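You operate a simulated robot arm through the tools that you are given. There is no shell and no other tool. Be economical: measure what you need, move in short steps, check, and stop when the job is done.

Carry out the task below with a simulated two-armed robot. There is one attempt and no reset: what you move stays moved.

## Task
Gauge the pink lens, move it to the clamp stand and clamp it as its curve asks.
Fine: 10 N for 2 dpt, 15 N for 4 dpt, 20 N for 6 dpt. Hold each stand as you work it; lever back after. Scratch and drop nothing.

Only the result counts: the job must be done as asked and must still hold three seconds after the hand-in. Knocking over, shifting, dropping, spilling or breaking anything else fails it.

## Robot
Two 6-joint arms with two-finger parallel grippers on one trunk, on a base that drives. Base frame: it is fixed to the floor where the robot stands at the start and does not move with it; the origin is under the middle of the robot, x ahead of it, y to its left, z up. Readings come in mm, degrees, newtons and seconds.
The left shoulder is at the start at [60, 187, 1197], the right one opposite. Places, roughly: brush [250, 1750, 1000]; caddy [-250, 1750, 1000]; clamp knob [500, -600, 900]; clamp pad [500, -600, 1000]; dose dial [-600, 1500, 1100]; flat lever [-500, 1500, 1000]; lens (8x8x1 cm) [100, 1600, 900]; lens block [0, 1500, 1000]; meter stand [-750, 1750, 1000]; pot [250, 1750, 1000]; pump stand [-750, 1500, 1000]; sliding post [0, 1900, 900]; square cup [-500, 1500, 1000]; tray with two handles [-250, 1750, 250]; upright lever [500, -200, 1000]. Payload 1.57 kg a hand.
The TCP of each hand is the grasp point between the finger pads, 30 mm short of the fingertips. In the tool frame z runs along the fingers and y along their closing line. The gripper opens to 110 mm. The fingers are 24 mm wide and 12 mm thick; the gripper's body (48 by 112 mm) begins 78 mm behind the TCP.
Orientation is that of the tool frame in the base frame, as a unit quaternion [w, x, y, z]. With the fingers straight down and closing along the base's y, the tool's x points along the base's -x, its y along +y and its z along -z.

## Interface
- The arms move only by the tool nudge_tool. It takes "left_motion", "right_motion" or both (then of equal length, played together; a hand with none holds still); each is a list that holds one entry, the list of rows, each a list of 7 numbers: the shift along the base's x, y, z in mm, then the turn, a rotation vector about the base's x, y, z in degrees, then the closure, from 0 (fully open) to 1 (shut). In form: [[[tx, ty, tz, rx, ry, rz, claw], ...]]. A call has 1 to 10 rows; each row shifts and turns the commanded pose from where the row before left it. Rows are played at 5 a second. More than 50 mm and 8.6 degrees between two rows, or a gripper value outside its range, and nothing of the call is played. A pose out of reach is approached as far as the arm can. The call stops where the force on the tool passes 60 N (or 10 N more than at its start, if that is more) or the arm is blocked; 0.2 s more then pass. Each finger travels about 153 mm/s and halts on what it meets, pressing with about 40 N; the grip force reading is that of the motor and also rises with nothing between the fingers. The clock runs only during rows and for 0.2 s after the last one: add rows that do not move to give the fingers time. The reply holds the time, the measured pose of the TCP, the force on the tool along the base axes, the opening and the grip force, in the units named above and with some noise, with the torque about the TCP (base axes, N m) and any sound that the robot's microphone picked up.
- Cameras (640 x 400 px; columns grow to the right, rows downward): "scene" is now at [11.5, -21.3, 1732.9]; the picture's right is [-0.29, -0.96, 0.00], its down [-0.77, 0.23, -0.59] and it looks along [0.57, -0.17, -0.81] (base axes); focal length 248 px, centre (320, 200). "left" rides on the left gripper at [70, -16, -141] in its tool frame; the picture's right is [0.23, 0.97, 0.00], its down [-0.86, 0.20, -0.48] and it looks along [-0.47, 0.11, 0.88] (tool axes); focal length 222 px, centre (320, 200). "right" rides on the right gripper at [70, 16, -141] in its tool frame; the picture's right is [-0.23, 0.97, 0.00], its down [-0.86, -0.20, -0.48] and it looks along [-0.47, -0.11, 0.88] (tool axes); focal length 222 px, centre (320, 200). There is no depth. A picture from a camera that has moved, and an enlarged one, comes with that camera's place and axes in the base frame and with its lens.
- capture(camera): a new picture of that camera. It takes no simulated time.
- raise_lower(by): slides the trunk up (or, below 0, down) by that many mm; the arms and the scene camera ride with it, the base frame stays. It gives what a move gives, with no picture.
- drive_base(legs): drives the robot by 1 to 6 legs, each [ahead, left, turn to the left] in mm, mm and degrees, along the robot's own axes; the way and the turn of a leg run together, so that a leg with both is an arc; at most 1500 mm and 180 degrees a leg. The arms and the cameras ride along, it lands a little off, and it stops where it bumps. It gives what a move gives.
- aim_head(pan, tilt): turns the head with the scene camera to pan (to the left, within 86 degrees either way) and tilt (down, from -29 to 69), counted from straight ahead of the robot. It gives what a move gives.
- enlarge(camera, box): a new picture of the part [left, top, right, bottom] of that camera's present view, enlarged. It takes no simulated time.
- finish_job(): hands the job in; it is judged then, once.

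Go step by step. Nothing tells you exact positions but the pictures and the camera data: compare them with the known pose of the tool, close in by small moves and look again before you grip or let go. The budget is 120 turns and 92 pictures, counting those below and the enlarged ones. Unless the task says otherwise, let go and move clear before handing in.

The tools are called after ">>>" by a JSON object that holds its "name" and its "arguments". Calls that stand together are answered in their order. nudge_tool: Moves the arms, as the interface text tells. Its arguments: {"type":"object","properties":{"left_motion":{"type":"array","items":{"type":"array","items":{"type":"array","items":{"type":"number"}}}},"right_motion":{"type":"array","items":{"type":"array","items":{"type":"array","items":{"type":"number"}}}}},"required":[]} The other tools are called the same way: raise_lower (by) slides the trunk up or down; drive_base (legs) drives the base; aim_head (pan, tilt) turns the head that bears the scene camera; capture (camera) takes a picture; enlarge (camera, box) takes an enlarged picture of a part of a camera's view; finish_job () hands the job in.

At the start:

```text
clock: 0.0
left_ee_pos: [278.9, -38.0, 1181.1]
left_tcp_rot: [-0.001, 0.0, 1.0, 0.0]
left_ft_force: [0.5, 0.3, -0.3]
left_moment: [0.0, 0.0, 0.0]
left_opening: 109.9
left_grasp_force: 0.0
right_ee_pos: [325.1, -397.8, 1228.1]
right_tcp_rot: [0.0, 0.0, 1.0, 0.0]
right_ft_force: [0.2, 0.2, 0.7]
right_moment: [0.01, 0.01, 0.0]
right_opening: 109.9
right_grasp_force: 0.2
trunk travel left (down, up): [-825.0, 165.0]
robot x, y, heading: [2.1, -3.0, 0.2]
head pan, tilt: [-16.9, 53.8]
```

scene: 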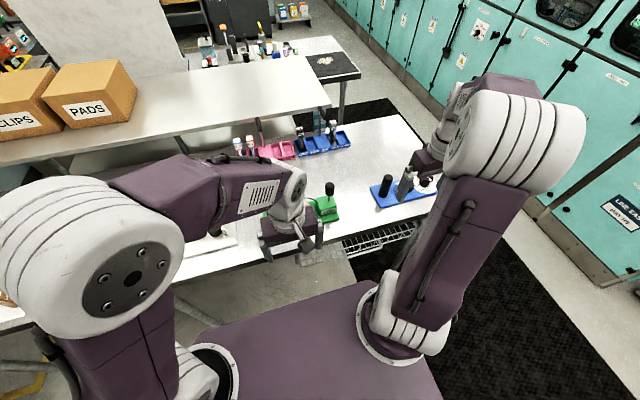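
right: 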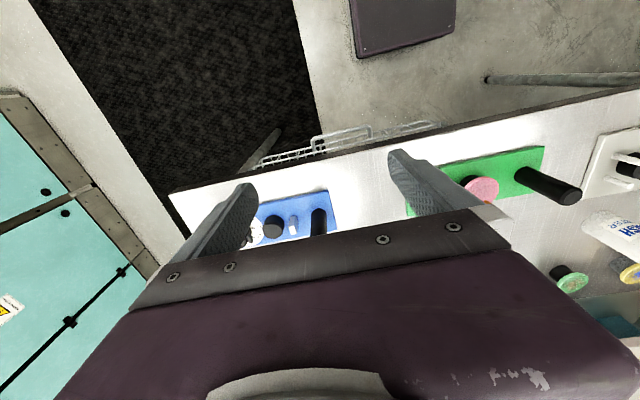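
left: 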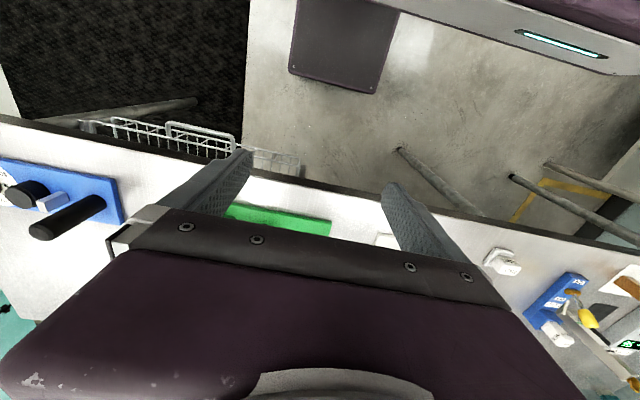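

I see a bench ahead with a green stand and a blue stand. I'll take closer looks first, to identify the lens, gauge and clamp.

>>> {"name": "enlarge", "arguments": {"camera": "scene", "box": [220, 100, 460, 250]}}

>>> {"name": "enlarge", "arguments": {"camera": "right", "box": [400, 120, 640, 300]}}

>>> {"name": "enlarge", "arguments": {"camera": "left", "box": [440, 220, 640, 400]}}

```text
2.67 times, centred on (340, 175) of scene
camera zoom: at [11.5, -21.3, 1732.9], right [-0.29, -0.96, 0.0], down [-0.77, 0.23, -0.59], along [0.57, -0.17, -0.81], focal length 662 px, centre (267, 267)
```

zoom: 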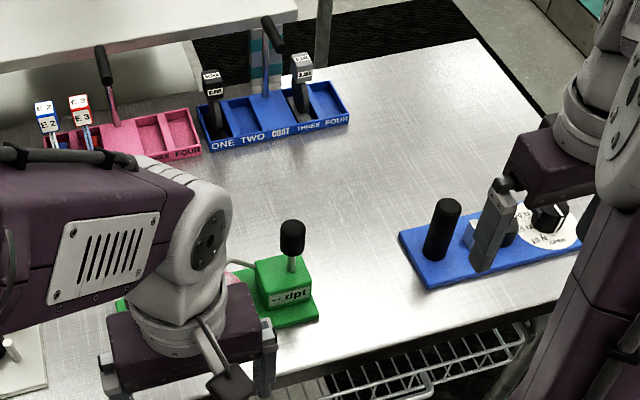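

```text
2.22 times, centred on (520, 210) of right
camera zoom: at [255.3, -383.3, 1368.4], right [0.23, 0.97, 0.0], down [0.86, -0.2, 0.48], along [0.47, -0.11, -0.88], focal length 494 px, centre (-124, 178)
```

zoom: 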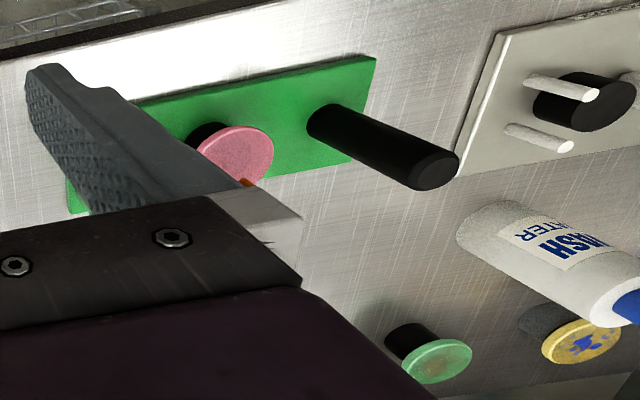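

```text
2.22 times, centred on (540, 310) of left
camera zoom: at [207.7, -54.5, 1321.1], right [-0.23, 0.97, 0.0], down [0.86, 0.2, 0.48], along [0.47, 0.11, -0.88], focal length 494 px, centre (-169, -44)
```

zoom: 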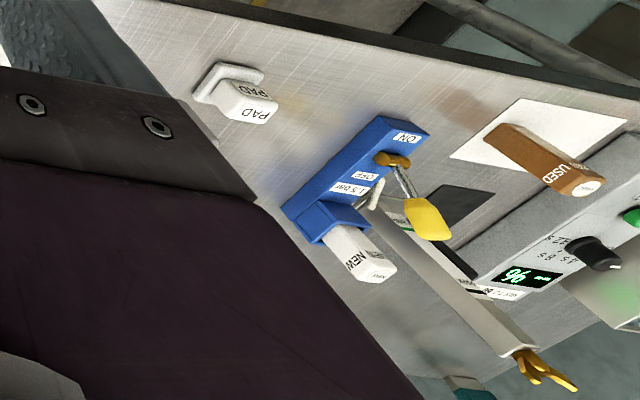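

The green gauge stand already bears the pink lens near [450,-190,~980], and the blue clamp stand is near [466,-550,~1000]. I'll move the left hand aside to get a clear view.

>>> {"name": "nudge_tool", "arguments": {"left_motion": [[[-20, 45, 10, 0, 0, 0, 0], [-20, 45, 10, 0, 0, 0, 0], [-10, 45, 10, 0, 0, 0, 0], [0, 45, 0, 0, 0, 0, 0], [0, 40, 0, 0, 0, 0, 0]]], "right_motion": [[[-20, -20, 10, 0, 0, 0, 0], [-20, -20, 10, 0, 0, 0, 0], [-20, -20, 10, 0, 0, 0, 0], [-20, -20, 0, 0, 0, 0, 0], [-20, -20, 0, 0, 0, 0, 0]]]}}

>>> {"name": "aim_head", "arguments": {"pan": -35, "tilt": 50}}

>>> {"name": "capture", "arguments": {"camera": "scene"}}

```text
refused: row 1 steps farther than a row can; nothing moved
```

```text
clock: 0.8
left_ee_pos: [278.7, -37.0, 1181.3]
left_tcp_rot: [0.0, 0.001, 1.0, -0.001]
left_ft_force: [-0.1, -1.0, -0.2]
left_moment: [-0.02, 0.01, -0.03]
left_opening: 110.1
left_grasp_force: 0.1
right_ee_pos: [323.6, -397.9, 1226.6]
right_tcp_rot: [-0.001, 0.001, 1.0, 0.0]
right_ft_force: [-0.1, -0.4, 0.4]
right_moment: [-0.04, 0.02, 0.01]
right_opening: 110.2
right_grasp_force: 0.0
trunk travel left (down, up): [-825.0, 165.0]
robot x, y, heading: [0.5, 0.5, -0.2]
head pan, tilt: [-35.0, 50.0]
```

```text
85 pictures are left
camera scene: at [4.3, -44.0, 1737.9], right [-0.57, -0.82, 0.0], down [-0.63, 0.44, -0.64], along [0.53, -0.37, -0.77], focal length 248 px, centre (320, 200)
```

scene: 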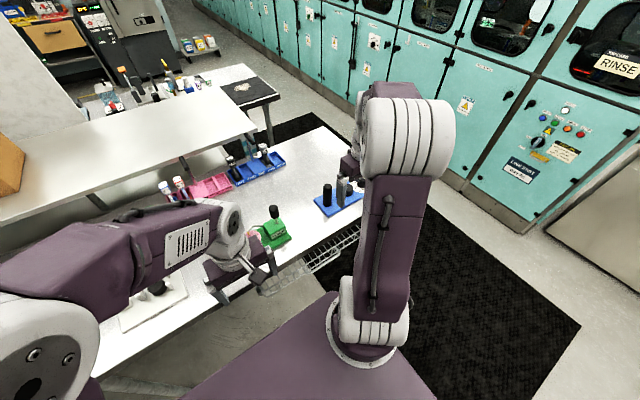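

The head turned, but my arm move was slightly too long. I'll repeat with shorter rows.

>>> {"name": "nudge_tool", "arguments": {"left_motion": [[[-15, 40, 10, 0, 0, 0, 0], [-15, 40, 10, 0, 0, 0, 0], [-10, 40, 10, 0, 0, 0, 0], [0, 40, 0, 0, 0, 0, 0], [0, 40, 0, 0, 0, 0, 0]]], "right_motion": [[[0, 40, 0, 0, 0, 0, 0], [0, 30, 0, 0, 0, 0, 0], [0, 30, 0, 0, 0, 0, 0], [0, 0, 0, 0, 0, 0, 0], [0, 0, 0, 0, 0, 0, 0]]]}}

>>> {"name": "aim_head", "arguments": {"pan": -20, "tilt": 50}}

>>> {"name": "capture", "arguments": {"camera": "scene"}}

>>> {"name": "capture", "arguments": {"camera": "right"}}

```text
clock: 2.0
left_ee_pos: [235.8, 160.7, 1209.5]
left_tcp_rot: [-0.001, 0.0, 1.0, 0.0]
left_ft_force: [0.2, -0.5, 0.4]
left_moment: [-0.02, 0.0, -0.01]
left_opening: 109.9
left_grasp_force: 0.0
right_ee_pos: [323.6, -298.1, 1226.7]
right_tcp_rot: [0.0, -0.001, 1.0, 0.0]
right_ft_force: [0.6, 0.2, -0.6]
right_moment: [-0.01, -0.01, 0.01]
right_opening: 109.8
right_grasp_force: 0.1
trunk travel left (down, up): [-825.0, 165.0]
robot x, y, heading: [2.5, -4.7, -0.0]
head pan, tilt: [-35.0, 50.0]
```

```text
clock: 2.8
left_ee_pos: [236.8, 159.4, 1210.4]
left_tcp_rot: [0.0, -0.001, 1.0, 0.0]
left_ft_force: [-0.1, -0.3, -0.3]
left_moment: [0.03, -0.01, 0.01]
left_opening: 109.8
left_grasp_force: 0.0
right_ee_pos: [326.3, -299.9, 1225.7]
right_tcp_rot: [0.0, 0.0, 1.0, 0.0]
right_ft_force: [0.5, -0.1, -0.2]
right_moment: [0.0, 0.02, 0.01]
right_opening: 110.1
right_grasp_force: 0.1
trunk travel left (down, up): [-825.0, 165.0]
robot x, y, heading: [2.0, 1.6, -0.2]
head pan, tilt: [-20.0, 50.0]
```

```text
84 pictures are left
camera scene: at [13.5, -26.3, 1737.9], right [-0.34, -0.94, 0.0], down [-0.72, 0.26, -0.64], along [0.6, -0.22, -0.77], focal length 248 px, centre (320, 200)
```

scene: 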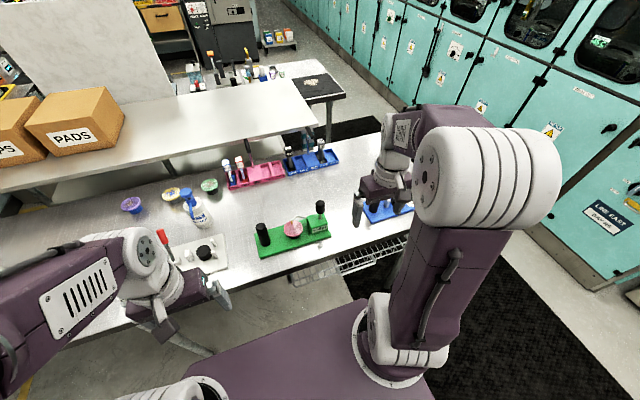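

```text
83 pictures are left
camera right: at [256.3, -284.2, 1367.6], right [0.23, 0.97, 0.0], down [0.86, -0.2, 0.48], along [0.47, -0.11, -0.88], focal length 222 px, centre (320, 200)
```

right: 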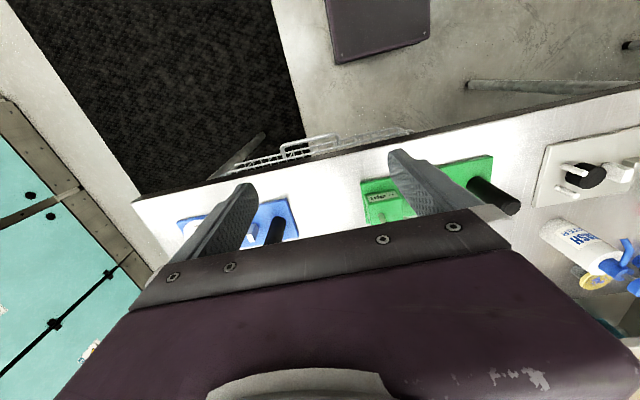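

The green stand is clear now; zooming in on it.

>>> {"name": "enlarge", "arguments": {"camera": "scene", "box": [246, 190, 342, 260]}}

>>> {"name": "nudge_tool", "arguments": {"right_motion": [[[-40, 30, 0, 0, 0, 0, 0], [-40, 30, 0, 0, 0, 0, 0], [-30, 30, 0, 0, 0, 0, 0], [0, 30, 0, 0, 0, 0, 0], [0, 30, 0, 0, 0, 0, 0], [0, 0, 0, 0, 0, 0, 0]]]}}

>>> {"name": "enlarge", "arguments": {"camera": "scene", "box": [340, 160, 440, 240]}}

```text
5.71 times, centred on (294, 225) of scene
camera zoom: at [13.5, -26.3, 1737.9], right [-0.34, -0.94, 0.0], down [-0.72, 0.26, -0.64], along [0.6, -0.22, -0.77], focal length 1420 px, centre (469, 57)
```

zoom: 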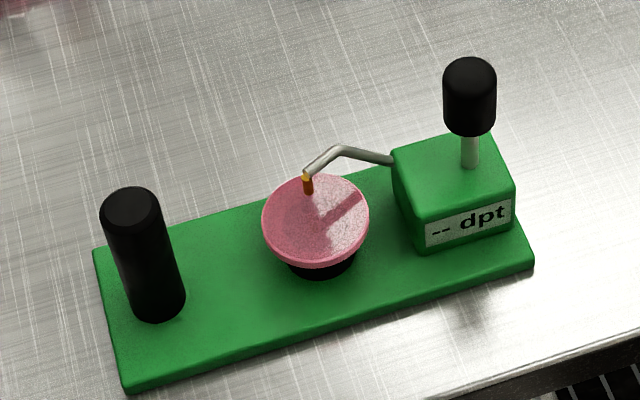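

```text
clock: 4.2
left_ee_pos: [237.3, 159.7, 1209.8]
left_tcp_rot: [0.0, 0.0, 1.0, -0.001]
left_ft_force: [0.0, 0.0, 0.1]
left_moment: [0.0, -0.01, 0.02]
left_opening: 110.1
left_grasp_force: 0.0
right_ee_pos: [226.8, -152.9, 1219.8]
right_tcp_rot: [0.0, 0.0, 1.0, 0.0]
right_ft_force: [0.4, 0.1, 0.1]
right_moment: [0.01, 0.02, 0.03]
right_opening: 109.8
right_grasp_force: 0.2
right hand out of reach, approached as far as the arm can: row 3
trunk travel left (down, up): [-825.0, 165.0]
robot x, y, heading: [-1.3, -0.6, 0.2]
head pan, tilt: [-20.0, 50.0]
```

```text
5.00 times, centred on (390, 200) of scene
camera zoom: at [13.5, -26.7, 1737.9], right [-0.34, -0.94, 0.0], down [-0.72, 0.26, -0.64], along [0.6, -0.22, -0.77], focal length 1242 px, centre (-30, 200)
```

zoom: 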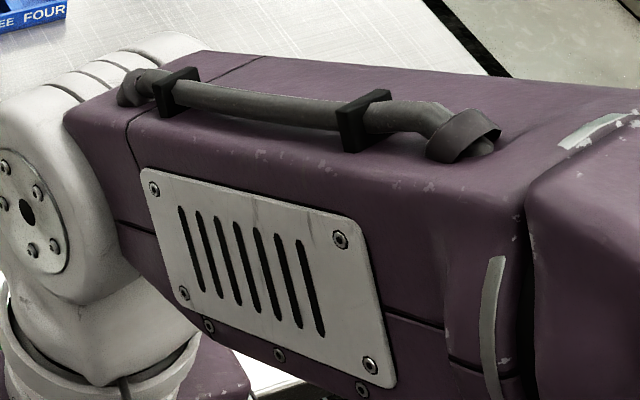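

I can place things now: the green plate spans x 479–589, y −243 to 36. Its grip post is near [534,3], the lens near [534,−110,~950], and the lever knob near [534,−217,~1030]. I'll drive closer, move the right arm out of view, and look at the clamp.

>>> {"name": "drive_base", "arguments": {"legs": [[80, -100, 0]]}}

>>> {"name": "nudge_tool", "arguments": {"right_motion": [[[0, -45, 15, 0, 0, 0, 0], [0, -45, 15, 0, 0, 0, 0], [0, -45, 15, 0, 0, 0, 0], [0, 0, 0, 0, 0, 0, 0]]]}}

>>> {"name": "capture", "arguments": {"camera": "scene"}}

```text
clock: 5.5
left_ee_pos: [316.0, 64.4, 1210.8]
left_tcp_rot: [0.001, 0.0, 1.0, -0.001]
left_ft_force: [-0.1, 0.3, -0.4]
left_moment: [-0.02, -0.04, -0.02]
left_opening: 110.1
left_grasp_force: 0.1
right_ee_pos: [303.9, -249.4, 1219.9]
right_tcp_rot: [0.0, -0.001, 1.0, -0.001]
right_ft_force: [-0.7, 0.3, 0.8]
right_moment: [-0.01, -0.02, -0.02]
right_opening: 110.3
right_grasp_force: 0.2
trunk travel left (down, up): [-825.0, 165.0]
robot x, y, heading: [82.1, -99.2, -0.0]
head pan, tilt: [-20.0, 50.0]
```

```text
clock: 6.5
left_ee_pos: [317.9, 62.9, 1209.7]
left_tcp_rot: [-0.001, 0.0, 1.0, 0.0]
left_ft_force: [0.1, 0.1, -0.2]
left_moment: [-0.02, -0.02, -0.01]
left_opening: 110.0
left_grasp_force: 0.0
right_ee_pos: [312.4, -385.9, 1261.2]
right_tcp_rot: [0.0, 0.0, 1.0, 0.0]
right_ft_force: [0.3, 0.4, -0.5]
right_moment: [-0.02, 0.0, 0.01]
right_opening: 110.2
right_grasp_force: 0.0
right hand out of reach, approached as far as the arm can: row 1
trunk travel left (down, up): [-825.0, 165.0]
robot x, y, heading: [80.4, -100.2, 0.2]
head pan, tilt: [-20.0, 50.0]
```

```text
80 pictures are left
camera scene: at [92.9, -124.4, 1737.9], right [-0.34, -0.94, 0.0], down [-0.72, 0.26, -0.64], along [0.6, -0.22, -0.77], focal length 248 px, centre (320, 200)
```

scene: 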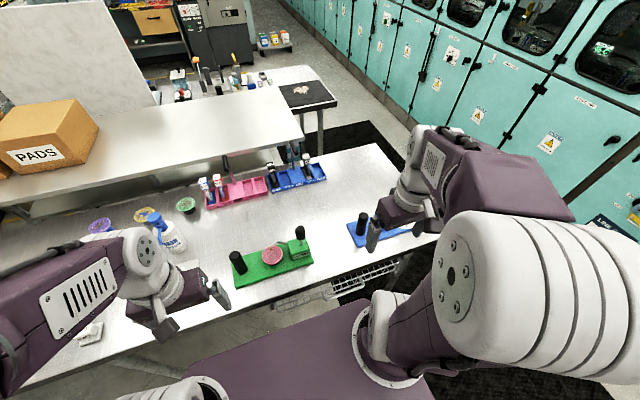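

Zooming on the gauge from the new standpoint while I keep the arms clear of it.

>>> {"name": "enlarge", "arguments": {"camera": "scene", "box": [225, 215, 321, 285]}}

>>> {"name": "nudge_tool", "arguments": {"left_motion": [[[36, -10, -18, 0, 0, 0, 0], [36, -10, -18, 0, 0, 0, 0], [36, -10, -18, 0, 0, 0, 0], [36, -10, -18, 0, 0, 0, 0], [36, -10, -18, 0, 0, 0, 0], [36, -10, -10, 0, 0, 0, 0], [0, 0, 0, 0, 0, 0, 0]]]}}

>>> {"name": "capture", "arguments": {"camera": "scene"}}

>>> {"name": "capture", "arguments": {"camera": "left"}}

```text
5.71 times, centred on (273, 250) of scene
camera zoom: at [92.9, -124.4, 1737.9], right [-0.34, -0.94, 0.0], down [-0.72, 0.26, -0.64], along [0.6, -0.22, -0.77], focal length 1420 px, centre (589, -86)
```

zoom: 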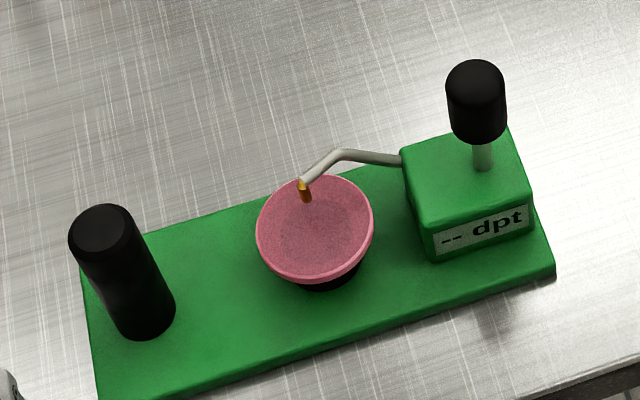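

```text
clock: 8.1
left_ee_pos: [531.9, 3.4, 1108.6]
left_tcp_rot: [0.001, 0.0, 1.0, 0.0]
left_ft_force: [-0.1, 0.4, 0.0]
left_moment: [-0.02, 0.0, 0.0]
left_opening: 110.3
left_grasp_force: 0.0
right_ee_pos: [312.6, -383.8, 1260.8]
right_tcp_rot: [0.0, 0.0, 1.0, -0.001]
right_ft_force: [-0.1, 0.2, 0.7]
right_moment: [0.0, -0.03, 0.01]
right_opening: 109.9
right_grasp_force: 0.0
trunk travel left (down, up): [-825.0, 165.0]
robot x, y, heading: [75.8, -101.1, -0.0]
head pan, tilt: [-20.0, 50.0]
```

```text
78 pictures are left
camera scene: at [92.5, -124.7, 1737.9], right [-0.34, -0.94, 0.0], down [-0.72, 0.26, -0.64], along [0.6, -0.22, -0.77], focal length 248 px, centre (320, 200)
```

scene: 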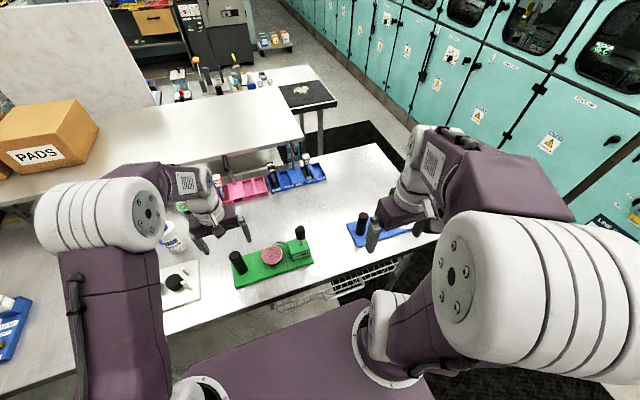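

```text
77 pictures are left
camera left: at [462.1, -13.9, 1250.1], right [-0.23, 0.97, 0.0], down [0.86, 0.2, 0.48], along [0.47, 0.11, -0.88], focal length 222 px, centre (320, 200)
```

left: 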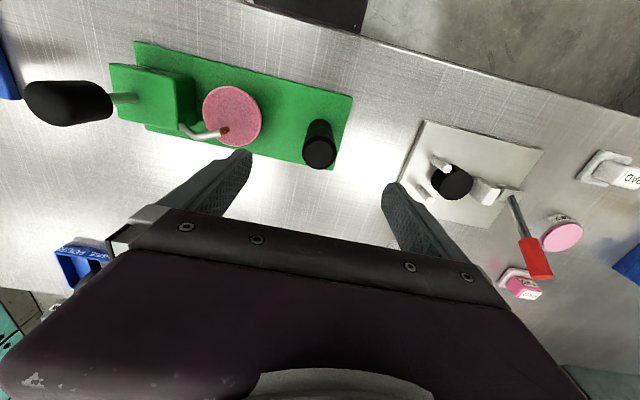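

The left hand is directly over the grip post. The list names a lens near [100,1600], so I'll look left before assuming this pink disc is the lens.

>>> {"name": "aim_head", "arguments": {"pan": 80, "tilt": 35}}

>>> {"name": "capture", "arguments": {"camera": "scene"}}

>>> {"name": "enlarge", "arguments": {"camera": "left", "box": [100, 30, 380, 205]}}

>>> {"name": "enlarge", "arguments": {"camera": "left", "box": [380, 100, 640, 310]}}

```text
clock: 9.8
left_ee_pos: [532.5, 3.0, 1109.3]
left_tcp_rot: [-0.001, 0.0, 1.0, 0.0]
left_ft_force: [-0.3, -0.9, 0.1]
left_moment: [0.02, 0.01, 0.03]
left_opening: 109.8
left_grasp_force: 0.0
right_ee_pos: [313.2, -384.1, 1260.5]
right_tcp_rot: [-0.001, 0.0, 1.0, 0.0]
right_ft_force: [0.6, -0.1, 0.7]
right_moment: [0.0, -0.04, 0.0]
right_opening: 110.1
right_grasp_force: 0.1
trunk travel left (down, up): [-825.0, 165.0]
robot x, y, heading: [81.4, -100.5, 0.0]
head pan, tilt: [80.0, 35.0]
```

```text
76 pictures are left
camera scene: at [36.2, -11.7, 1759.6], right [0.98, -0.17, 0.0], down [-0.1, -0.56, -0.82], along [0.14, 0.81, -0.57], focal length 248 px, centre (320, 200)
```

scene: 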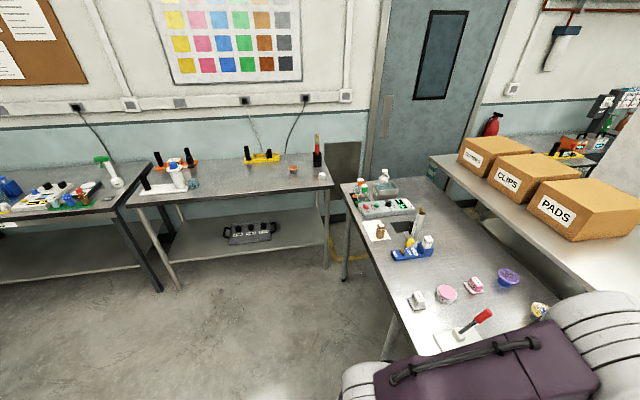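

```text
2.29 times, centred on (240, 118) of left
camera zoom: at [462.3, -13.8, 1250.0], right [-0.23, 0.97, 0.0], down [0.86, 0.2, 0.48], along [0.47, 0.11, -0.88], focal length 508 px, centre (503, 389)
```

zoom: 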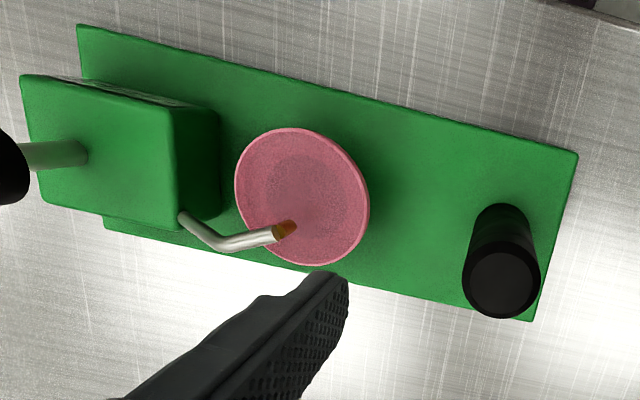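

```text
1.90 times, centred on (510, 205) of left
camera zoom: at [462.3, -13.8, 1250.0], right [-0.23, 0.97, 0.0], down [0.86, 0.2, 0.48], along [0.47, 0.11, -0.88], focal length 423 px, centre (-42, 190)
```

zoom: 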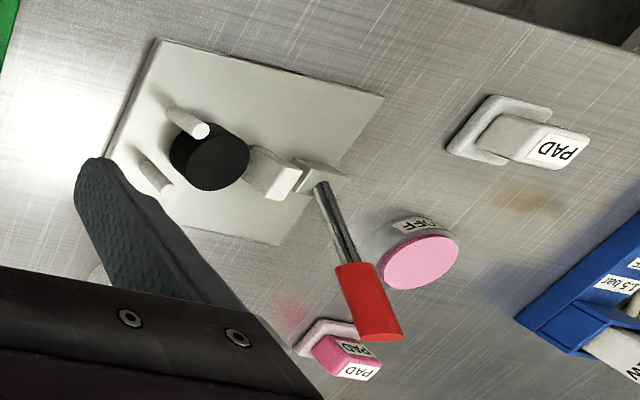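

There is something at the listed lens place (about pixel 293,170). Zooming in there.

>>> {"name": "enlarge", "arguments": {"camera": "scene", "box": [230, 125, 350, 200]}}

>>> {"name": "enlarge", "arguments": {"camera": "scene", "box": [120, 125, 240, 200]}}

```text
5.33 times, centred on (290, 162) of scene
camera zoom: at [36.2, -11.7, 1759.6], right [0.98, -0.17, 0.0], down [-0.1, -0.56, -0.82], along [0.14, 0.81, -0.57], focal length 1325 px, centre (480, 400)
```

zoom: 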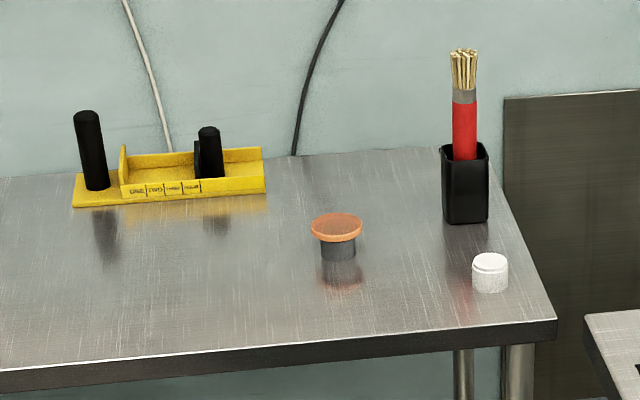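

```text
5.33 times, centred on (180, 162) of scene
camera zoom: at [36.2, -11.7, 1759.6], right [0.98, -0.17, 0.0], down [-0.1, -0.56, -0.82], along [0.14, 0.81, -0.57], focal length 1325 px, centre (1067, 400)
```

zoom: 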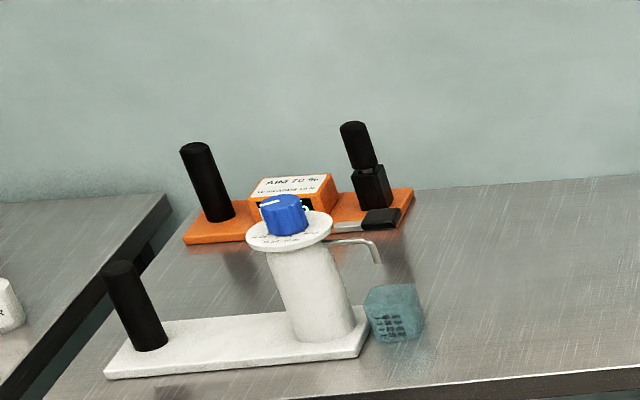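

The far one is an orange lens, so the pink lens on the gauge is ours; it is a glass disc on a dark block, and I'll grip the block. Next: left hand down onto the grip post, right hand up to above the lever knob near [528,−217,1043].

>>> {"name": "nudge_tool", "arguments": {"left_motion": [[[0, 0, -20, 0, 0, 0, 0], [0, 0, -20, 0, 0, 0, 0], [0, 0, -20, 0, 0, 0, 0], [0, 0, -20, 0, 0, 0, 0], [0, 0, -20, 0, 0, 0, 0], [0, 0, -20, 0, 0, 0, 0], [0, 0, 0, 0, 0, 0, 0]]], "right_motion": [[[36, 28, -15, 0, 0, 0, 0], [36, 28, -15, 0, 0, 0, 0], [36, 28, -15, 0, 0, 0, 0], [36, 28, -15, 0, 0, 0, 0], [36, 28, -15, 0, 0, 0, 0], [35, 27, -15, 0, 0, 0, 0], [0, 0, 0, 0, 0, 0, 0]]]}}

>>> {"name": "aim_head", "arguments": {"pan": -15, "tilt": 50}}

>>> {"name": "capture", "arguments": {"camera": "scene"}}

>>> {"name": "capture", "arguments": {"camera": "right"}}

>>> {"name": "capture", "arguments": {"camera": "left"}}

```text
clock: 11.4
left_ee_pos: [531.6, 4.5, 988.8]
left_tcp_rot: [0.0, 0.0, 1.0, 0.0]
left_ft_force: [0.1, -0.6, 0.1]
left_moment: [0.01, 0.01, -0.02]
left_opening: 110.0
left_grasp_force: 0.0
right_ee_pos: [527.4, -220.0, 1170.7]
right_tcp_rot: [0.001, 0.0, 1.0, 0.0]
right_ft_force: [-0.5, -0.1, 0.5]
right_moment: [0.03, -0.03, -0.01]
right_opening: 110.2
right_grasp_force: 0.0
trunk travel left (down, up): [-825.0, 165.0]
robot x, y, heading: [81.0, -96.8, -0.1]
head pan, tilt: [80.0, 35.0]
```

```text
clock: 13.1
left_ee_pos: [533.8, 3.1, 988.9]
left_tcp_rot: [-0.001, 0.0, 1.0, 0.0]
left_ft_force: [0.0, -0.1, 0.2]
left_moment: [-0.02, -0.02, -0.01]
left_opening: 110.0
left_grasp_force: 0.1
right_ee_pos: [528.1, -220.4, 1171.4]
right_tcp_rot: [0.0, 0.0, 1.0, 0.001]
right_ft_force: [0.2, 0.1, 0.1]
right_moment: [0.0, -0.03, 0.03]
right_opening: 110.2
right_grasp_force: 0.1
trunk travel left (down, up): [-825.0, 165.0]
robot x, y, heading: [78.4, -99.3, 0.1]
head pan, tilt: [-15.0, 50.0]
```

```text
71 pictures are left
camera scene: at [95.3, -118.3, 1737.9], right [-0.26, -0.97, 0.0], down [-0.74, 0.2, -0.64], along [0.62, -0.17, -0.77], focal length 248 px, centre (320, 200)
```

scene: 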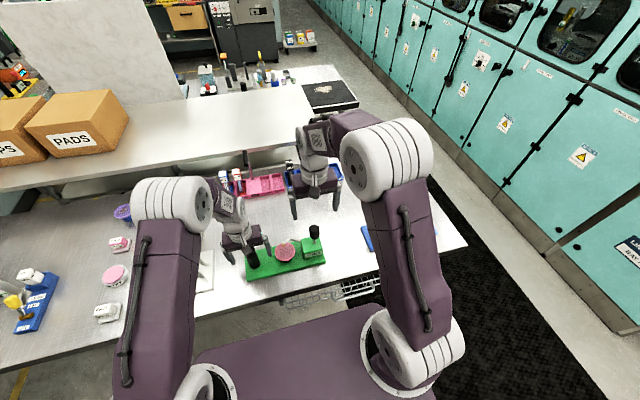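

```text
70 pictures are left
camera right: at [459.5, -205.0, 1312.1], right [0.23, 0.97, 0.0], down [0.86, -0.2, 0.48], along [0.47, -0.11, -0.88], focal length 222 px, centre (320, 200)
```

right: 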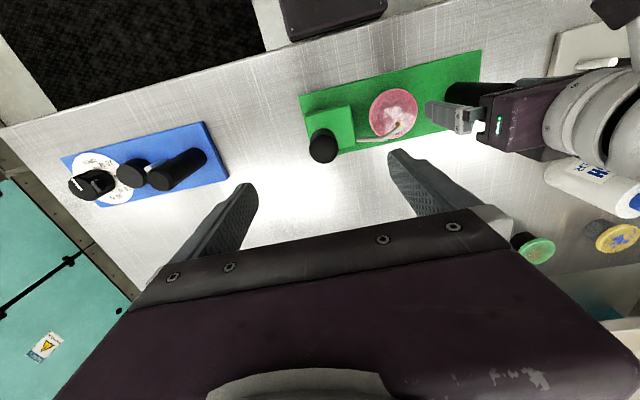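

```text
69 pictures are left
camera left: at [461.5, -13.2, 1130.1], right [-0.23, 0.97, 0.0], down [0.86, 0.2, 0.48], along [0.47, 0.11, -0.88], focal length 222 px, centre (320, 200)
```

left: 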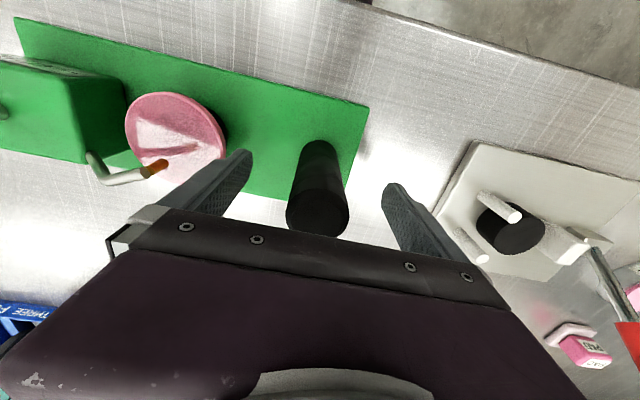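

Both stands are well seen from the right camera. Zooming on the clamp and the gauge.

>>> {"name": "enlarge", "arguments": {"camera": "right", "box": [50, 100, 250, 225]}}

>>> {"name": "enlarge", "arguments": {"camera": "right", "box": [290, 50, 450, 165]}}

>>> {"name": "nudge_tool", "arguments": {"left_motion": [[[0, 0, 0, 0, 0, 0, 0.5], [0, 0, 0, 0, 0, 0, 1], [0, 0, 0, 0, 0, 0, 1], [0, 0, 0, 0, 0, 0, 1]]]}}

```text
3.20 times, centred on (150, 162) of right
camera zoom: at [459.5, -205.0, 1312.1], right [0.23, 0.97, 0.0], down [0.86, -0.2, 0.48], along [0.47, -0.11, -0.88], focal length 711 px, centre (864, 320)
```

zoom: 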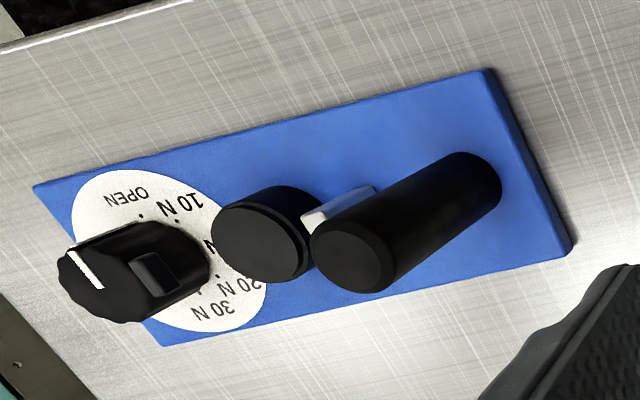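

```text
3.48 times, centred on (370, 108) of right
camera zoom: at [459.5, -205.0, 1312.1], right [0.23, 0.97, 0.0], down [0.86, -0.2, 0.48], along [0.47, -0.11, -0.88], focal length 773 px, centre (146, 522)
```

zoom: 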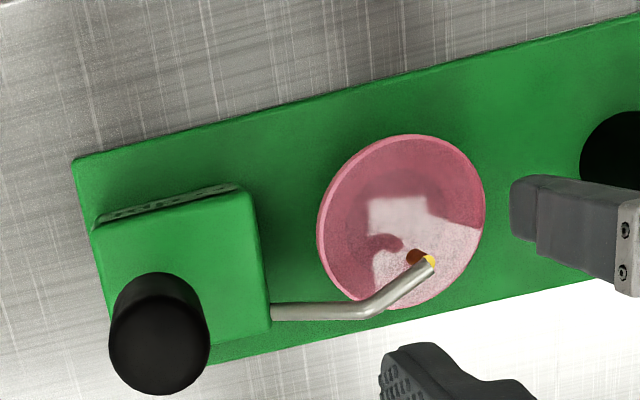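

```text
clock: 14.1
left_ee_pos: [533.1, 3.4, 989.8]
left_tcp_rot: [0.0, 0.0, 1.0, 0.001]
left_ft_force: [0.0, -0.4, 1.9]
left_moment: [-0.69, 0.08, -0.07]
left_opening: 35.4
left_grasp_force: 40.0
right_ee_pos: [529.1, -220.9, 1171.0]
right_tcp_rot: [0.001, 0.0, 1.0, 0.0]
right_ft_force: [-0.5, 0.1, -0.1]
right_moment: [-0.05, -0.01, -0.02]
right_opening: 109.9
right_grasp_force: 0.1
trunk travel left (down, up): [-825.0, 165.0]
robot x, y, heading: [79.6, -98.0, 0.5]
head pan, tilt: [-15.0, 50.0]
```

The left hand holds the post firmly. Lowering the right hand around the lever knob.

>>> {"name": "nudge_tool", "arguments": {"right_motion": [[[0, 1, -22, 0, 0, 0, 0], [0, 1, -22, 0, 0, 0, 0], [0, 1, -22, 0, 0, 0, 0], [0, 0, -22, 0, 0, 0, 0], [0, 0, -22, 0, 0, 0, 0], [0, 0, -20, 0, 0, 0, 0], [0, 0, 0, 0, 0, 0, 0]]], "left_motion": [[[0, 0, 0, 0, 0, 0, 1], [0, 0, 0, 0, 0, 0, 1], [0, 0, 0, 0, 0, 0, 1], [0, 0, 0, 0, 0, 0, 1], [0, 0, 0, 0, 0, 0, 1], [0, 0, 0, 0, 0, 0, 1], [0, 0, 0, 0, 0, 0, 1]]]}}

>>> {"name": "capture", "arguments": {"camera": "right"}}

```text
clock: 15.7
left_ee_pos: [532.0, 3.4, 989.9]
left_tcp_rot: [0.001, 0.0, 1.0, 0.0]
left_ft_force: [-0.6, 0.6, 3.0]
left_moment: [-0.72, 0.1, -0.11]
left_opening: 35.5
left_grasp_force: 40.3
right_ee_pos: [528.8, -215.9, 1041.4]
right_tcp_rot: [0.001, -0.001, 1.0, 0.0]
right_ft_force: [0.2, -0.4, -0.3]
right_moment: [0.04, 0.01, 0.0]
right_opening: 110.0
right_grasp_force: 0.1
trunk travel left (down, up): [-825.0, 165.0]
robot x, y, heading: [80.8, -98.9, -0.0]
head pan, tilt: [-15.0, 50.0]
```

```text
66 pictures are left
camera right: at [459.3, -200.6, 1181.8], right [0.23, 0.97, 0.0], down [0.85, -0.2, 0.48], along [0.47, -0.11, -0.88], focal length 222 px, centre (320, 200)
```

right: 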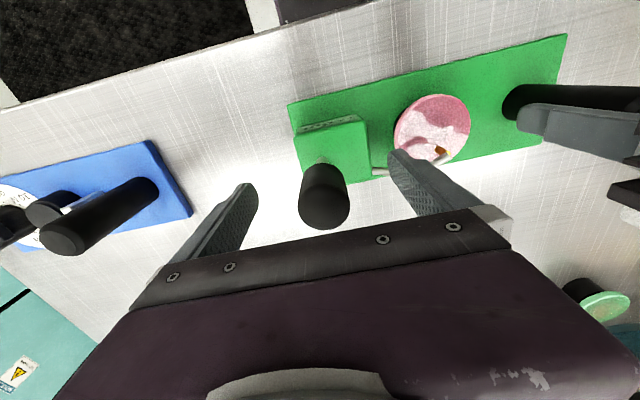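

Aligned over the knob. Closing on it and trying a small pull towards the robot.

>>> {"name": "nudge_tool", "arguments": {"right_motion": [[[0, 0, 0, 0, 0, 0, 0.6], [0, 0, 0, 0, 0, 0, 1], [0, 0, 0, 0, 0, 0, 1], [0, 0, 0, 0, 0, 0, 1], [-4, 0, 0, 0, 0, 0, 1], [-4, 0, 0, 0, 0, 0, 1], [0, 0, 0, 0, 0, 0, 1]]]}}

```text
clock: 17.3
left_ee_pos: [532.1, 3.4, 992.0]
left_tcp_rot: [-0.001, 0.0, 1.0, 0.0]
left_ft_force: [-8.8, -19.6, 7.9]
left_moment: [-1.0, 0.94, -0.38]
left_opening: 35.5
left_grasp_force: 40.3
right_ee_pos: [520.6, -215.2, 1041.1]
right_tcp_rot: [0.002, 0.001, 1.0, 0.001]
right_ft_force: [8.1, 19.5, -4.1]
right_moment: [1.29, -1.11, -0.78]
right_opening: 33.3
right_grasp_force: 40.2
trunk travel left (down, up): [-825.0, 165.0]
robot x, y, heading: [80.9, -98.8, 0.0]
head pan, tilt: [-15.0, 50.0]
```

>>> {"name": "enlarge", "arguments": {"camera": "scene", "box": [220, 180, 350, 290]}}

```text
3.64 times, centred on (285, 235) of scene
camera zoom: at [94.6, -118.5, 1737.9], right [-0.26, -0.97, 0.0], down [-0.74, 0.2, -0.64], along [0.62, -0.17, -0.77], focal length 903 px, centre (447, 73)
```

zoom: 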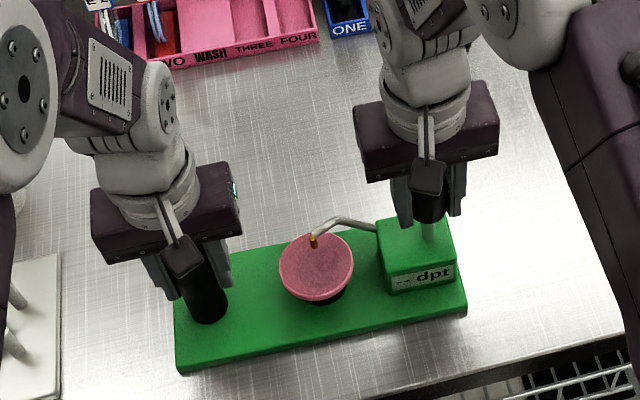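

>>> {"name": "nudge_tool", "arguments": {"right_motion": [[[-4, 2, 0, 0, 0, 0, 1], [-4, 0, 0, 0, 0, 0, 1], [-4, 0, 0, 0, 0, 0, 1], [0, 0, 0, 0, 0, 0, 1]]]}}

>>> {"name": "enlarge", "arguments": {"camera": "scene", "box": [220, 180, 350, 290]}}

```text
clock: 18.3
left_ee_pos: [531.8, 4.0, 990.7]
left_tcp_rot: [-0.001, 0.0, 1.0, 0.0]
left_ft_force: [-7.2, -18.3, -0.9]
left_moment: [1.48, -0.26, -0.25]
left_opening: 35.6
left_grasp_force: 40.2
right_ee_pos: [508.6, -213.2, 1040.9]
right_tcp_rot: [0.001, -0.002, 1.0, 0.001]
right_ft_force: [6.4, 20.3, 7.7]
right_moment: [1.36, -0.61, -0.26]
right_opening: 33.3
right_grasp_force: 39.5
trunk travel left (down, up): [-825.0, 165.0]
robot x, y, heading: [80.1, -97.6, -0.4]
head pan, tilt: [-15.0, 50.0]
```

```text
3.64 times, centred on (285, 235) of scene
camera zoom: at [94.5, -118.0, 1737.9], right [-0.26, -0.97, 0.0], down [-0.74, 0.2, -0.64], along [0.62, -0.17, -0.77], focal length 903 px, centre (447, 73)
```

zoom: 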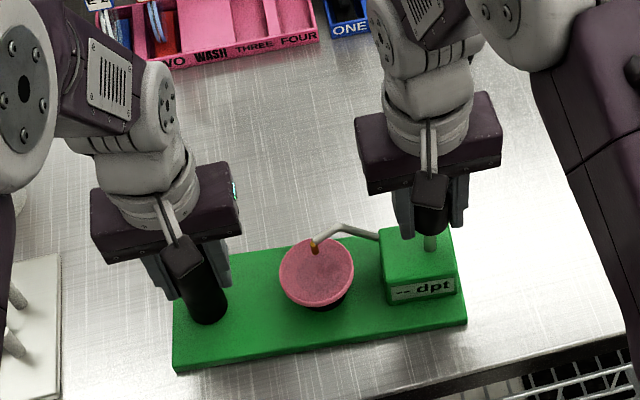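

The pull swung the whole stand a little instead of the lever, so the lever doesn't tilt that way. I'll put it back exactly.

>>> {"name": "nudge_tool", "arguments": {"right_motion": [[[4, 0, 0, 0, 0, 0, 1], [4, 0, 0, 0, 0, 0, 1], [4, 0, 0, 0, 0, 0, 1], [4, 0, 0, 0, 0, 0, 1], [4, 0, 0, 0, 0, 0, 1], [0, 0, 0, 0, 0, 0, 1]]]}}

>>> {"name": "enlarge", "arguments": {"camera": "scene", "box": [220, 180, 350, 290]}}

```text
clock: 19.7
left_ee_pos: [532.0, 3.4, 990.4]
left_tcp_rot: [0.001, 0.0, 1.0, 0.0]
left_ft_force: [5.5, -12.4, -2.3]
left_moment: [1.18, 0.12, 0.61]
left_opening: 35.3
left_grasp_force: 40.0
right_ee_pos: [527.7, -214.3, 1039.3]
right_tcp_rot: [0.0, 0.0, 1.0, 0.0]
right_ft_force: [-9.1, 13.0, 12.1]
right_moment: [0.9, 0.88, 0.65]
right_opening: 33.5
right_grasp_force: 39.6
trunk travel left (down, up): [-825.0, 165.0]
robot x, y, heading: [77.0, -98.4, -0.1]
head pan, tilt: [-15.0, 50.0]
```

```text
3.64 times, centred on (285, 235) of scene
camera zoom: at [93.6, -117.7, 1737.9], right [-0.26, -0.97, 0.0], down [-0.74, 0.2, -0.64], along [0.62, -0.17, -0.77], focal length 903 px, centre (447, 73)
```

zoom: 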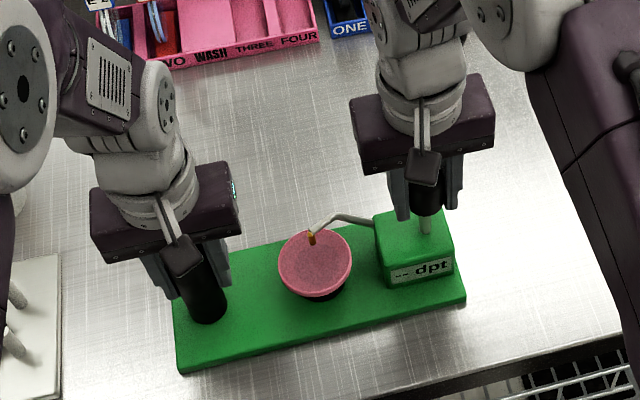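

Restored. Now testing sideways (−y), where the left hand holds the stand stiffly.

>>> {"name": "nudge_tool", "arguments": {"right_motion": [[[0, -3, 0, 0, 0, 0, 1], [0, -3, 0, 0, 0, 0, 1], [0, -3, 0, 0, 0, 0, 1], [0, 0, 0, 0, 0, 0, 1]]]}}

>>> {"name": "enlarge", "arguments": {"camera": "scene", "box": [220, 180, 350, 290]}}

```text
clock: 20.7
left_ee_pos: [532.3, 2.2, 990.6]
left_tcp_rot: [0.001, 0.0, 1.0, 0.0]
left_ft_force: [5.1, -39.0, 0.7]
left_moment: [1.37, 0.3, 0.36]
left_opening: 35.6
left_grasp_force: 39.6
right_ee_pos: [529.6, -224.1, 1042.8]
right_tcp_rot: [0.002, 0.002, 1.0, 0.002]
right_ft_force: [1.2, 34.2, 19.9]
right_moment: [2.48, 0.22, 0.07]
right_opening: 37.1
right_grasp_force: 40.2
trunk travel left (down, up): [-825.0, 165.0]
robot x, y, heading: [78.0, -98.3, -0.0]
head pan, tilt: [-15.0, 50.0]
```

```text
3.64 times, centred on (285, 235) of scene
camera zoom: at [94.7, -119.3, 1738.1], right [-0.26, -0.97, 0.0], down [-0.74, 0.2, -0.64], along [0.62, -0.17, -0.77], focal length 903 px, centre (447, 73)
```

zoom: 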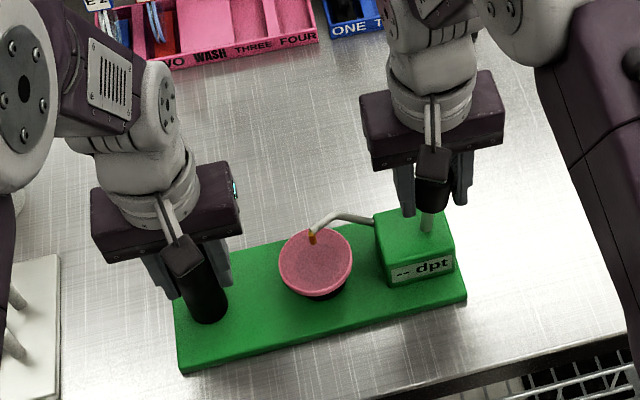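

The knob seems to be tilting sideways inside the fingers. I'll turn the hand with it along an arc.

>>> {"name": "nudge_tool", "arguments": {"right_motion": [[[0, 0, 0, 6, 0, 0, 1], [0, -7, -1, 5, 0, 0, 1], [0, -7, -2, 5, 0, 0, 1], [0, 0, 0, 0, 0, 0, 1]]]}}

>>> {"name": "enlarge", "arguments": {"camera": "scene", "box": [220, 180, 350, 290]}}

```text
clock: 21.7
left_ee_pos: [530.6, 3.4, 991.1]
left_tcp_rot: [0.0, 0.0, 1.0, 0.0]
left_ft_force: [-3.3, -19.8, 10.0]
left_moment: [0.94, 1.12, 0.17]
left_opening: 35.4
left_grasp_force: 40.3
right_ee_pos: [526.4, -236.3, 1037.6]
right_tcp_rot: [-0.002, 0.0, 0.99, 0.139]
right_ft_force: [0.1, 23.4, -0.7]
right_moment: [1.47, -0.01, -0.18]
right_opening: 35.1
right_grasp_force: 40.2
trunk travel left (down, up): [-825.0, 165.0]
robot x, y, heading: [78.4, -95.7, -0.0]
head pan, tilt: [-15.0, 50.0]
```

```text
3.64 times, centred on (285, 235) of scene
camera zoom: at [92.8, -117.6, 1737.9], right [-0.26, -0.97, 0.0], down [-0.74, 0.2, -0.64], along [0.62, -0.17, -0.77], focal length 903 px, centre (447, 73)
```

zoom: 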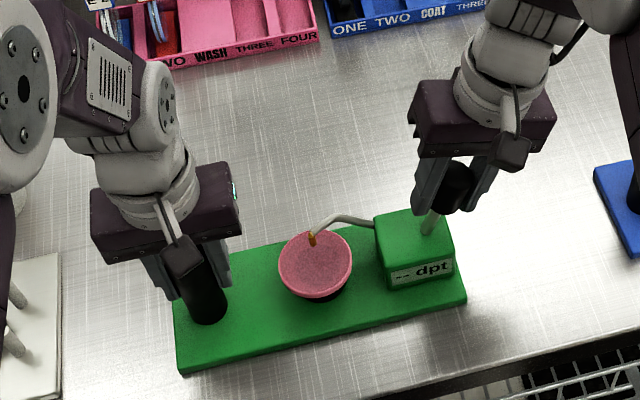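

The lever tilts towards −y with the stand staying put. Continuing along the arc.

>>> {"name": "nudge_tool", "arguments": {"right_motion": [[[0, -9, -3, 6, 0, 0, 1], [0, -8, -4, 6, 0, 0, 1], [0, -8, -4, 6, 0, 0, 1], [0, 0, 0, 0, 0, 0, 1], [0, 0, 0, 0, 0, 0, 1]]]}}

>>> {"name": "enlarge", "arguments": {"camera": "scene", "box": [220, 180, 350, 290]}}

```text
clock: 22.9
left_ee_pos: [533.8, 2.4, 989.9]
left_tcp_rot: [0.002, 0.0, 1.0, -0.002]
left_ft_force: [-1.2, -46.6, 10.2]
left_moment: [-0.97, 0.18, -0.02]
left_opening: 35.8
left_grasp_force: 40.4
right_ee_pos: [527.6, -261.2, 1027.7]
right_tcp_rot: [-0.002, -0.002, 0.956, 0.295]
right_ft_force: [0.2, 44.7, -4.6]
right_moment: [1.02, -0.02, 0.01]
right_opening: 36.8
right_grasp_force: 39.7
trunk travel left (down, up): [-825.0, 165.0]
robot x, y, heading: [82.1, -97.2, -0.2]
head pan, tilt: [-15.0, 50.0]
```

```text
3.64 times, centred on (285, 235) of scene
camera zoom: at [94.9, -119.0, 1737.8], right [-0.26, -0.97, 0.0], down [-0.74, 0.2, -0.64], along [0.62, -0.17, -0.77], focal length 903 px, centre (447, 73)
```

zoom: 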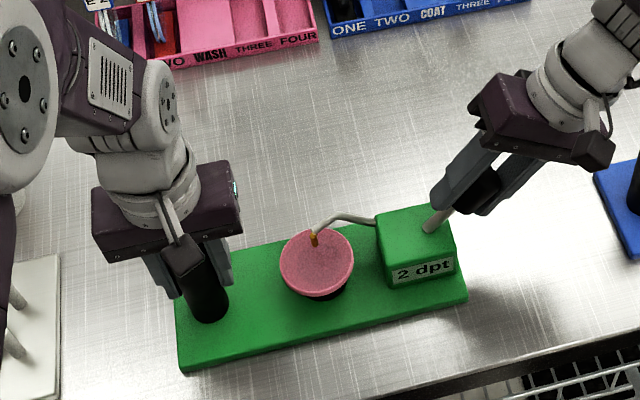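

>>> {"name": "enlarge", "arguments": {"camera": "scene", "box": [290, 230, 325, 250]}}

>>> {"name": "nudge_tool", "arguments": {"right_motion": [[[0, 8, 4, -6, 0, 0, 1], [0, 8, 4, -6, 0, 0, 1], [0, 9, 3, -6, 0, 0, 1], [0, 8, 2, -5, 0, 0, 1], [0, 8, 1, -5, 0, 0, 1], [0, 7, 0, -6, 0, 0, 1], [0, 0, 0, 0, 0, 0, 1]]]}}

>>> {"name": "enlarge", "arguments": {"camera": "scene", "box": [220, 180, 350, 290]}}

```text
16.00 times, centred on (308, 240) of scene
camera zoom: at [94.9, -119.0, 1737.8], right [-0.26, -0.97, 0.0], down [-0.74, 0.2, -0.64], along [0.62, -0.17, -0.77], focal length 3975 px, centre (520, -440)
```

zoom: 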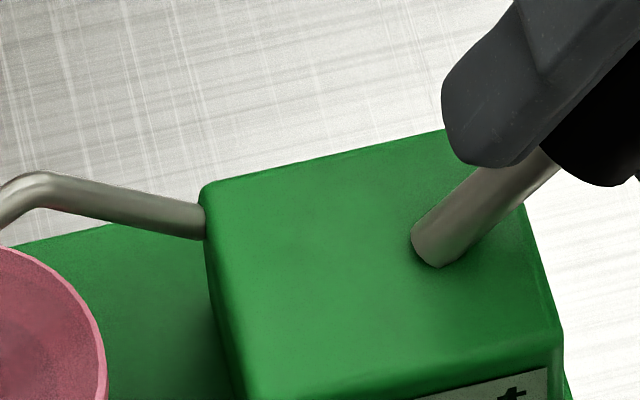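

```text
clock: 24.5
left_ee_pos: [531.6, 4.4, 990.1]
left_tcp_rot: [0.0, 0.001, 1.0, -0.001]
left_ft_force: [1.3, 0.7, 4.5]
left_moment: [-0.99, -0.51, 0.1]
left_opening: 35.3
left_grasp_force: 40.2
right_ee_pos: [528.3, -212.8, 1042.1]
right_tcp_rot: [0.001, 0.0, 1.0, -0.001]
right_ft_force: [-2.0, 0.6, 6.5]
right_moment: [0.02, -0.21, 0.22]
right_opening: 33.1
right_grasp_force: 40.1
trunk travel left (down, up): [-825.0, 165.0]
robot x, y, heading: [80.4, -94.6, -0.1]
head pan, tilt: [-15.0, 50.0]
```

```text
3.64 times, centred on (285, 235) of scene
camera zoom: at [93.3, -117.6, 1737.9], right [-0.26, -0.97, 0.0], down [-0.74, 0.2, -0.64], along [0.62, -0.17, -0.77], focal length 903 px, centre (447, 73)
```

zoom: 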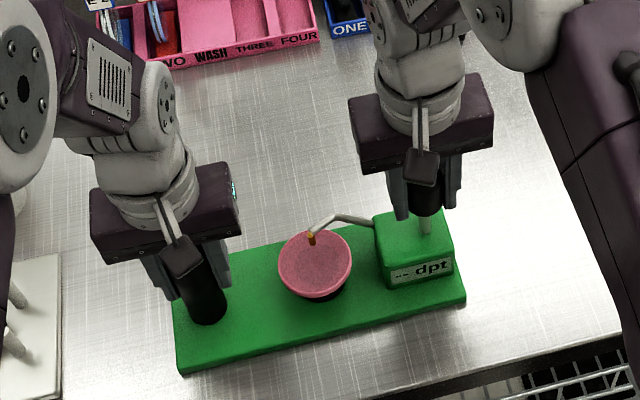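

The gauge read 2 dpt, which means 10 N; the lever is back upright and the display shows "--". I'll release the lever with the right hand and pull back to clear space.

>>> {"name": "nudge_tool", "arguments": {"right_motion": [[[0, 0, 0, 0, 0, 0, 0.3], [0, 0, 0, 0, 0, 0, 0], [0, 0, 0, 0, 0, 0, 0], [0, 0, 30, 0, 0, 0, 0], [0, 0, 40, 0, 0, 0, 0], [0, 0, 40, 0, 0, 0, 0], [-35, -10, 20, 0, 0, 0, 0], [-35, -20, 20, 0, 0, 0, 0], [-35, -20, 20, 0, 0, 0, 0], [-35, -20, 0, 0, 0, 0, 0]]]}}

>>> {"name": "nudge_tool", "arguments": {"right_motion": [[[0, 0, 0, 0, 0, 8.5, 0], [0, 0, 0, 0, 0, 8.5, 0], [0, 0, 0, 0, 0, 8.5, 0], [0, 0, 0, 0, 0, 8.5, 0], [0, 0, 0, 0, 0, 8.5, 0], [0, 0, 0, 0, 0, 8.5, 0], [0, 0, 0, 0, 0, 8.5, 0], [0, 0, 0, 0, 0, 8.5, 0], [0, 0, 0, 0, 0, 8.5, 0], [0, 0, 0, 0, 0, 8.5, 0]]]}}

>>> {"name": "capture", "arguments": {"camera": "scene"}}

```text
clock: 26.7
left_ee_pos: [532.1, 3.4, 989.4]
left_tcp_rot: [0.001, -0.001, 1.0, -0.001]
left_ft_force: [-0.8, 0.7, 2.5]
left_moment: [0.31, 0.37, -0.06]
left_opening: 35.5
left_grasp_force: 40.4
right_ee_pos: [385.3, -283.3, 1209.8]
right_tcp_rot: [0.0, 0.0, 1.0, 0.0]
right_ft_force: [-0.5, 0.8, -0.2]
right_moment: [0.0, -0.01, 0.02]
right_opening: 110.1
right_grasp_force: 0.1
trunk travel left (down, up): [-825.0, 165.0]
robot x, y, heading: [80.2, -95.4, 0.0]
head pan, tilt: [-15.0, 50.0]
```

```text
clock: 28.9
left_ee_pos: [533.1, 3.0, 990.7]
left_tcp_rot: [0.0, 0.0, 1.0, 0.0]
left_ft_force: [-0.2, -1.5, 3.4]
left_moment: [-0.92, 0.0, -0.06]
left_opening: 35.6
left_grasp_force: 39.8
right_ee_pos: [388.5, -284.6, 1211.5]
right_tcp_rot: [0.001, -0.677, 0.736, 0.001]
right_ft_force: [0.2, -0.9, 0.8]
right_moment: [0.01, 0.01, -0.01]
right_opening: 110.2
right_grasp_force: 0.1
trunk travel left (down, up): [-825.0, 165.0]
robot x, y, heading: [78.8, -96.8, -0.1]
head pan, tilt: [-15.0, 50.0]
```

```text
57 pictures are left
camera scene: at [94.5, -118.5, 1737.9], right [-0.26, -0.97, 0.0], down [-0.74, 0.2, -0.64], along [0.62, -0.17, -0.77], focal length 248 px, centre (320, 200)
```

scene: 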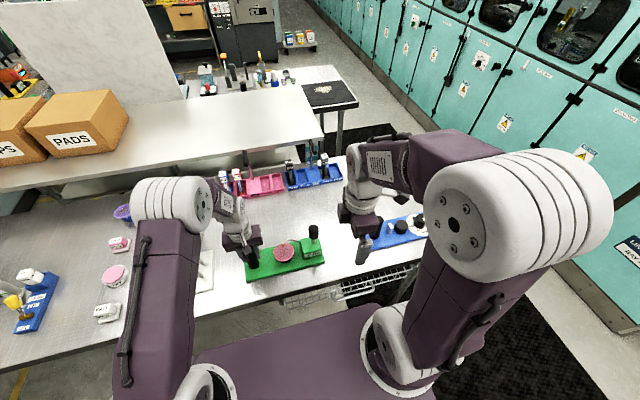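

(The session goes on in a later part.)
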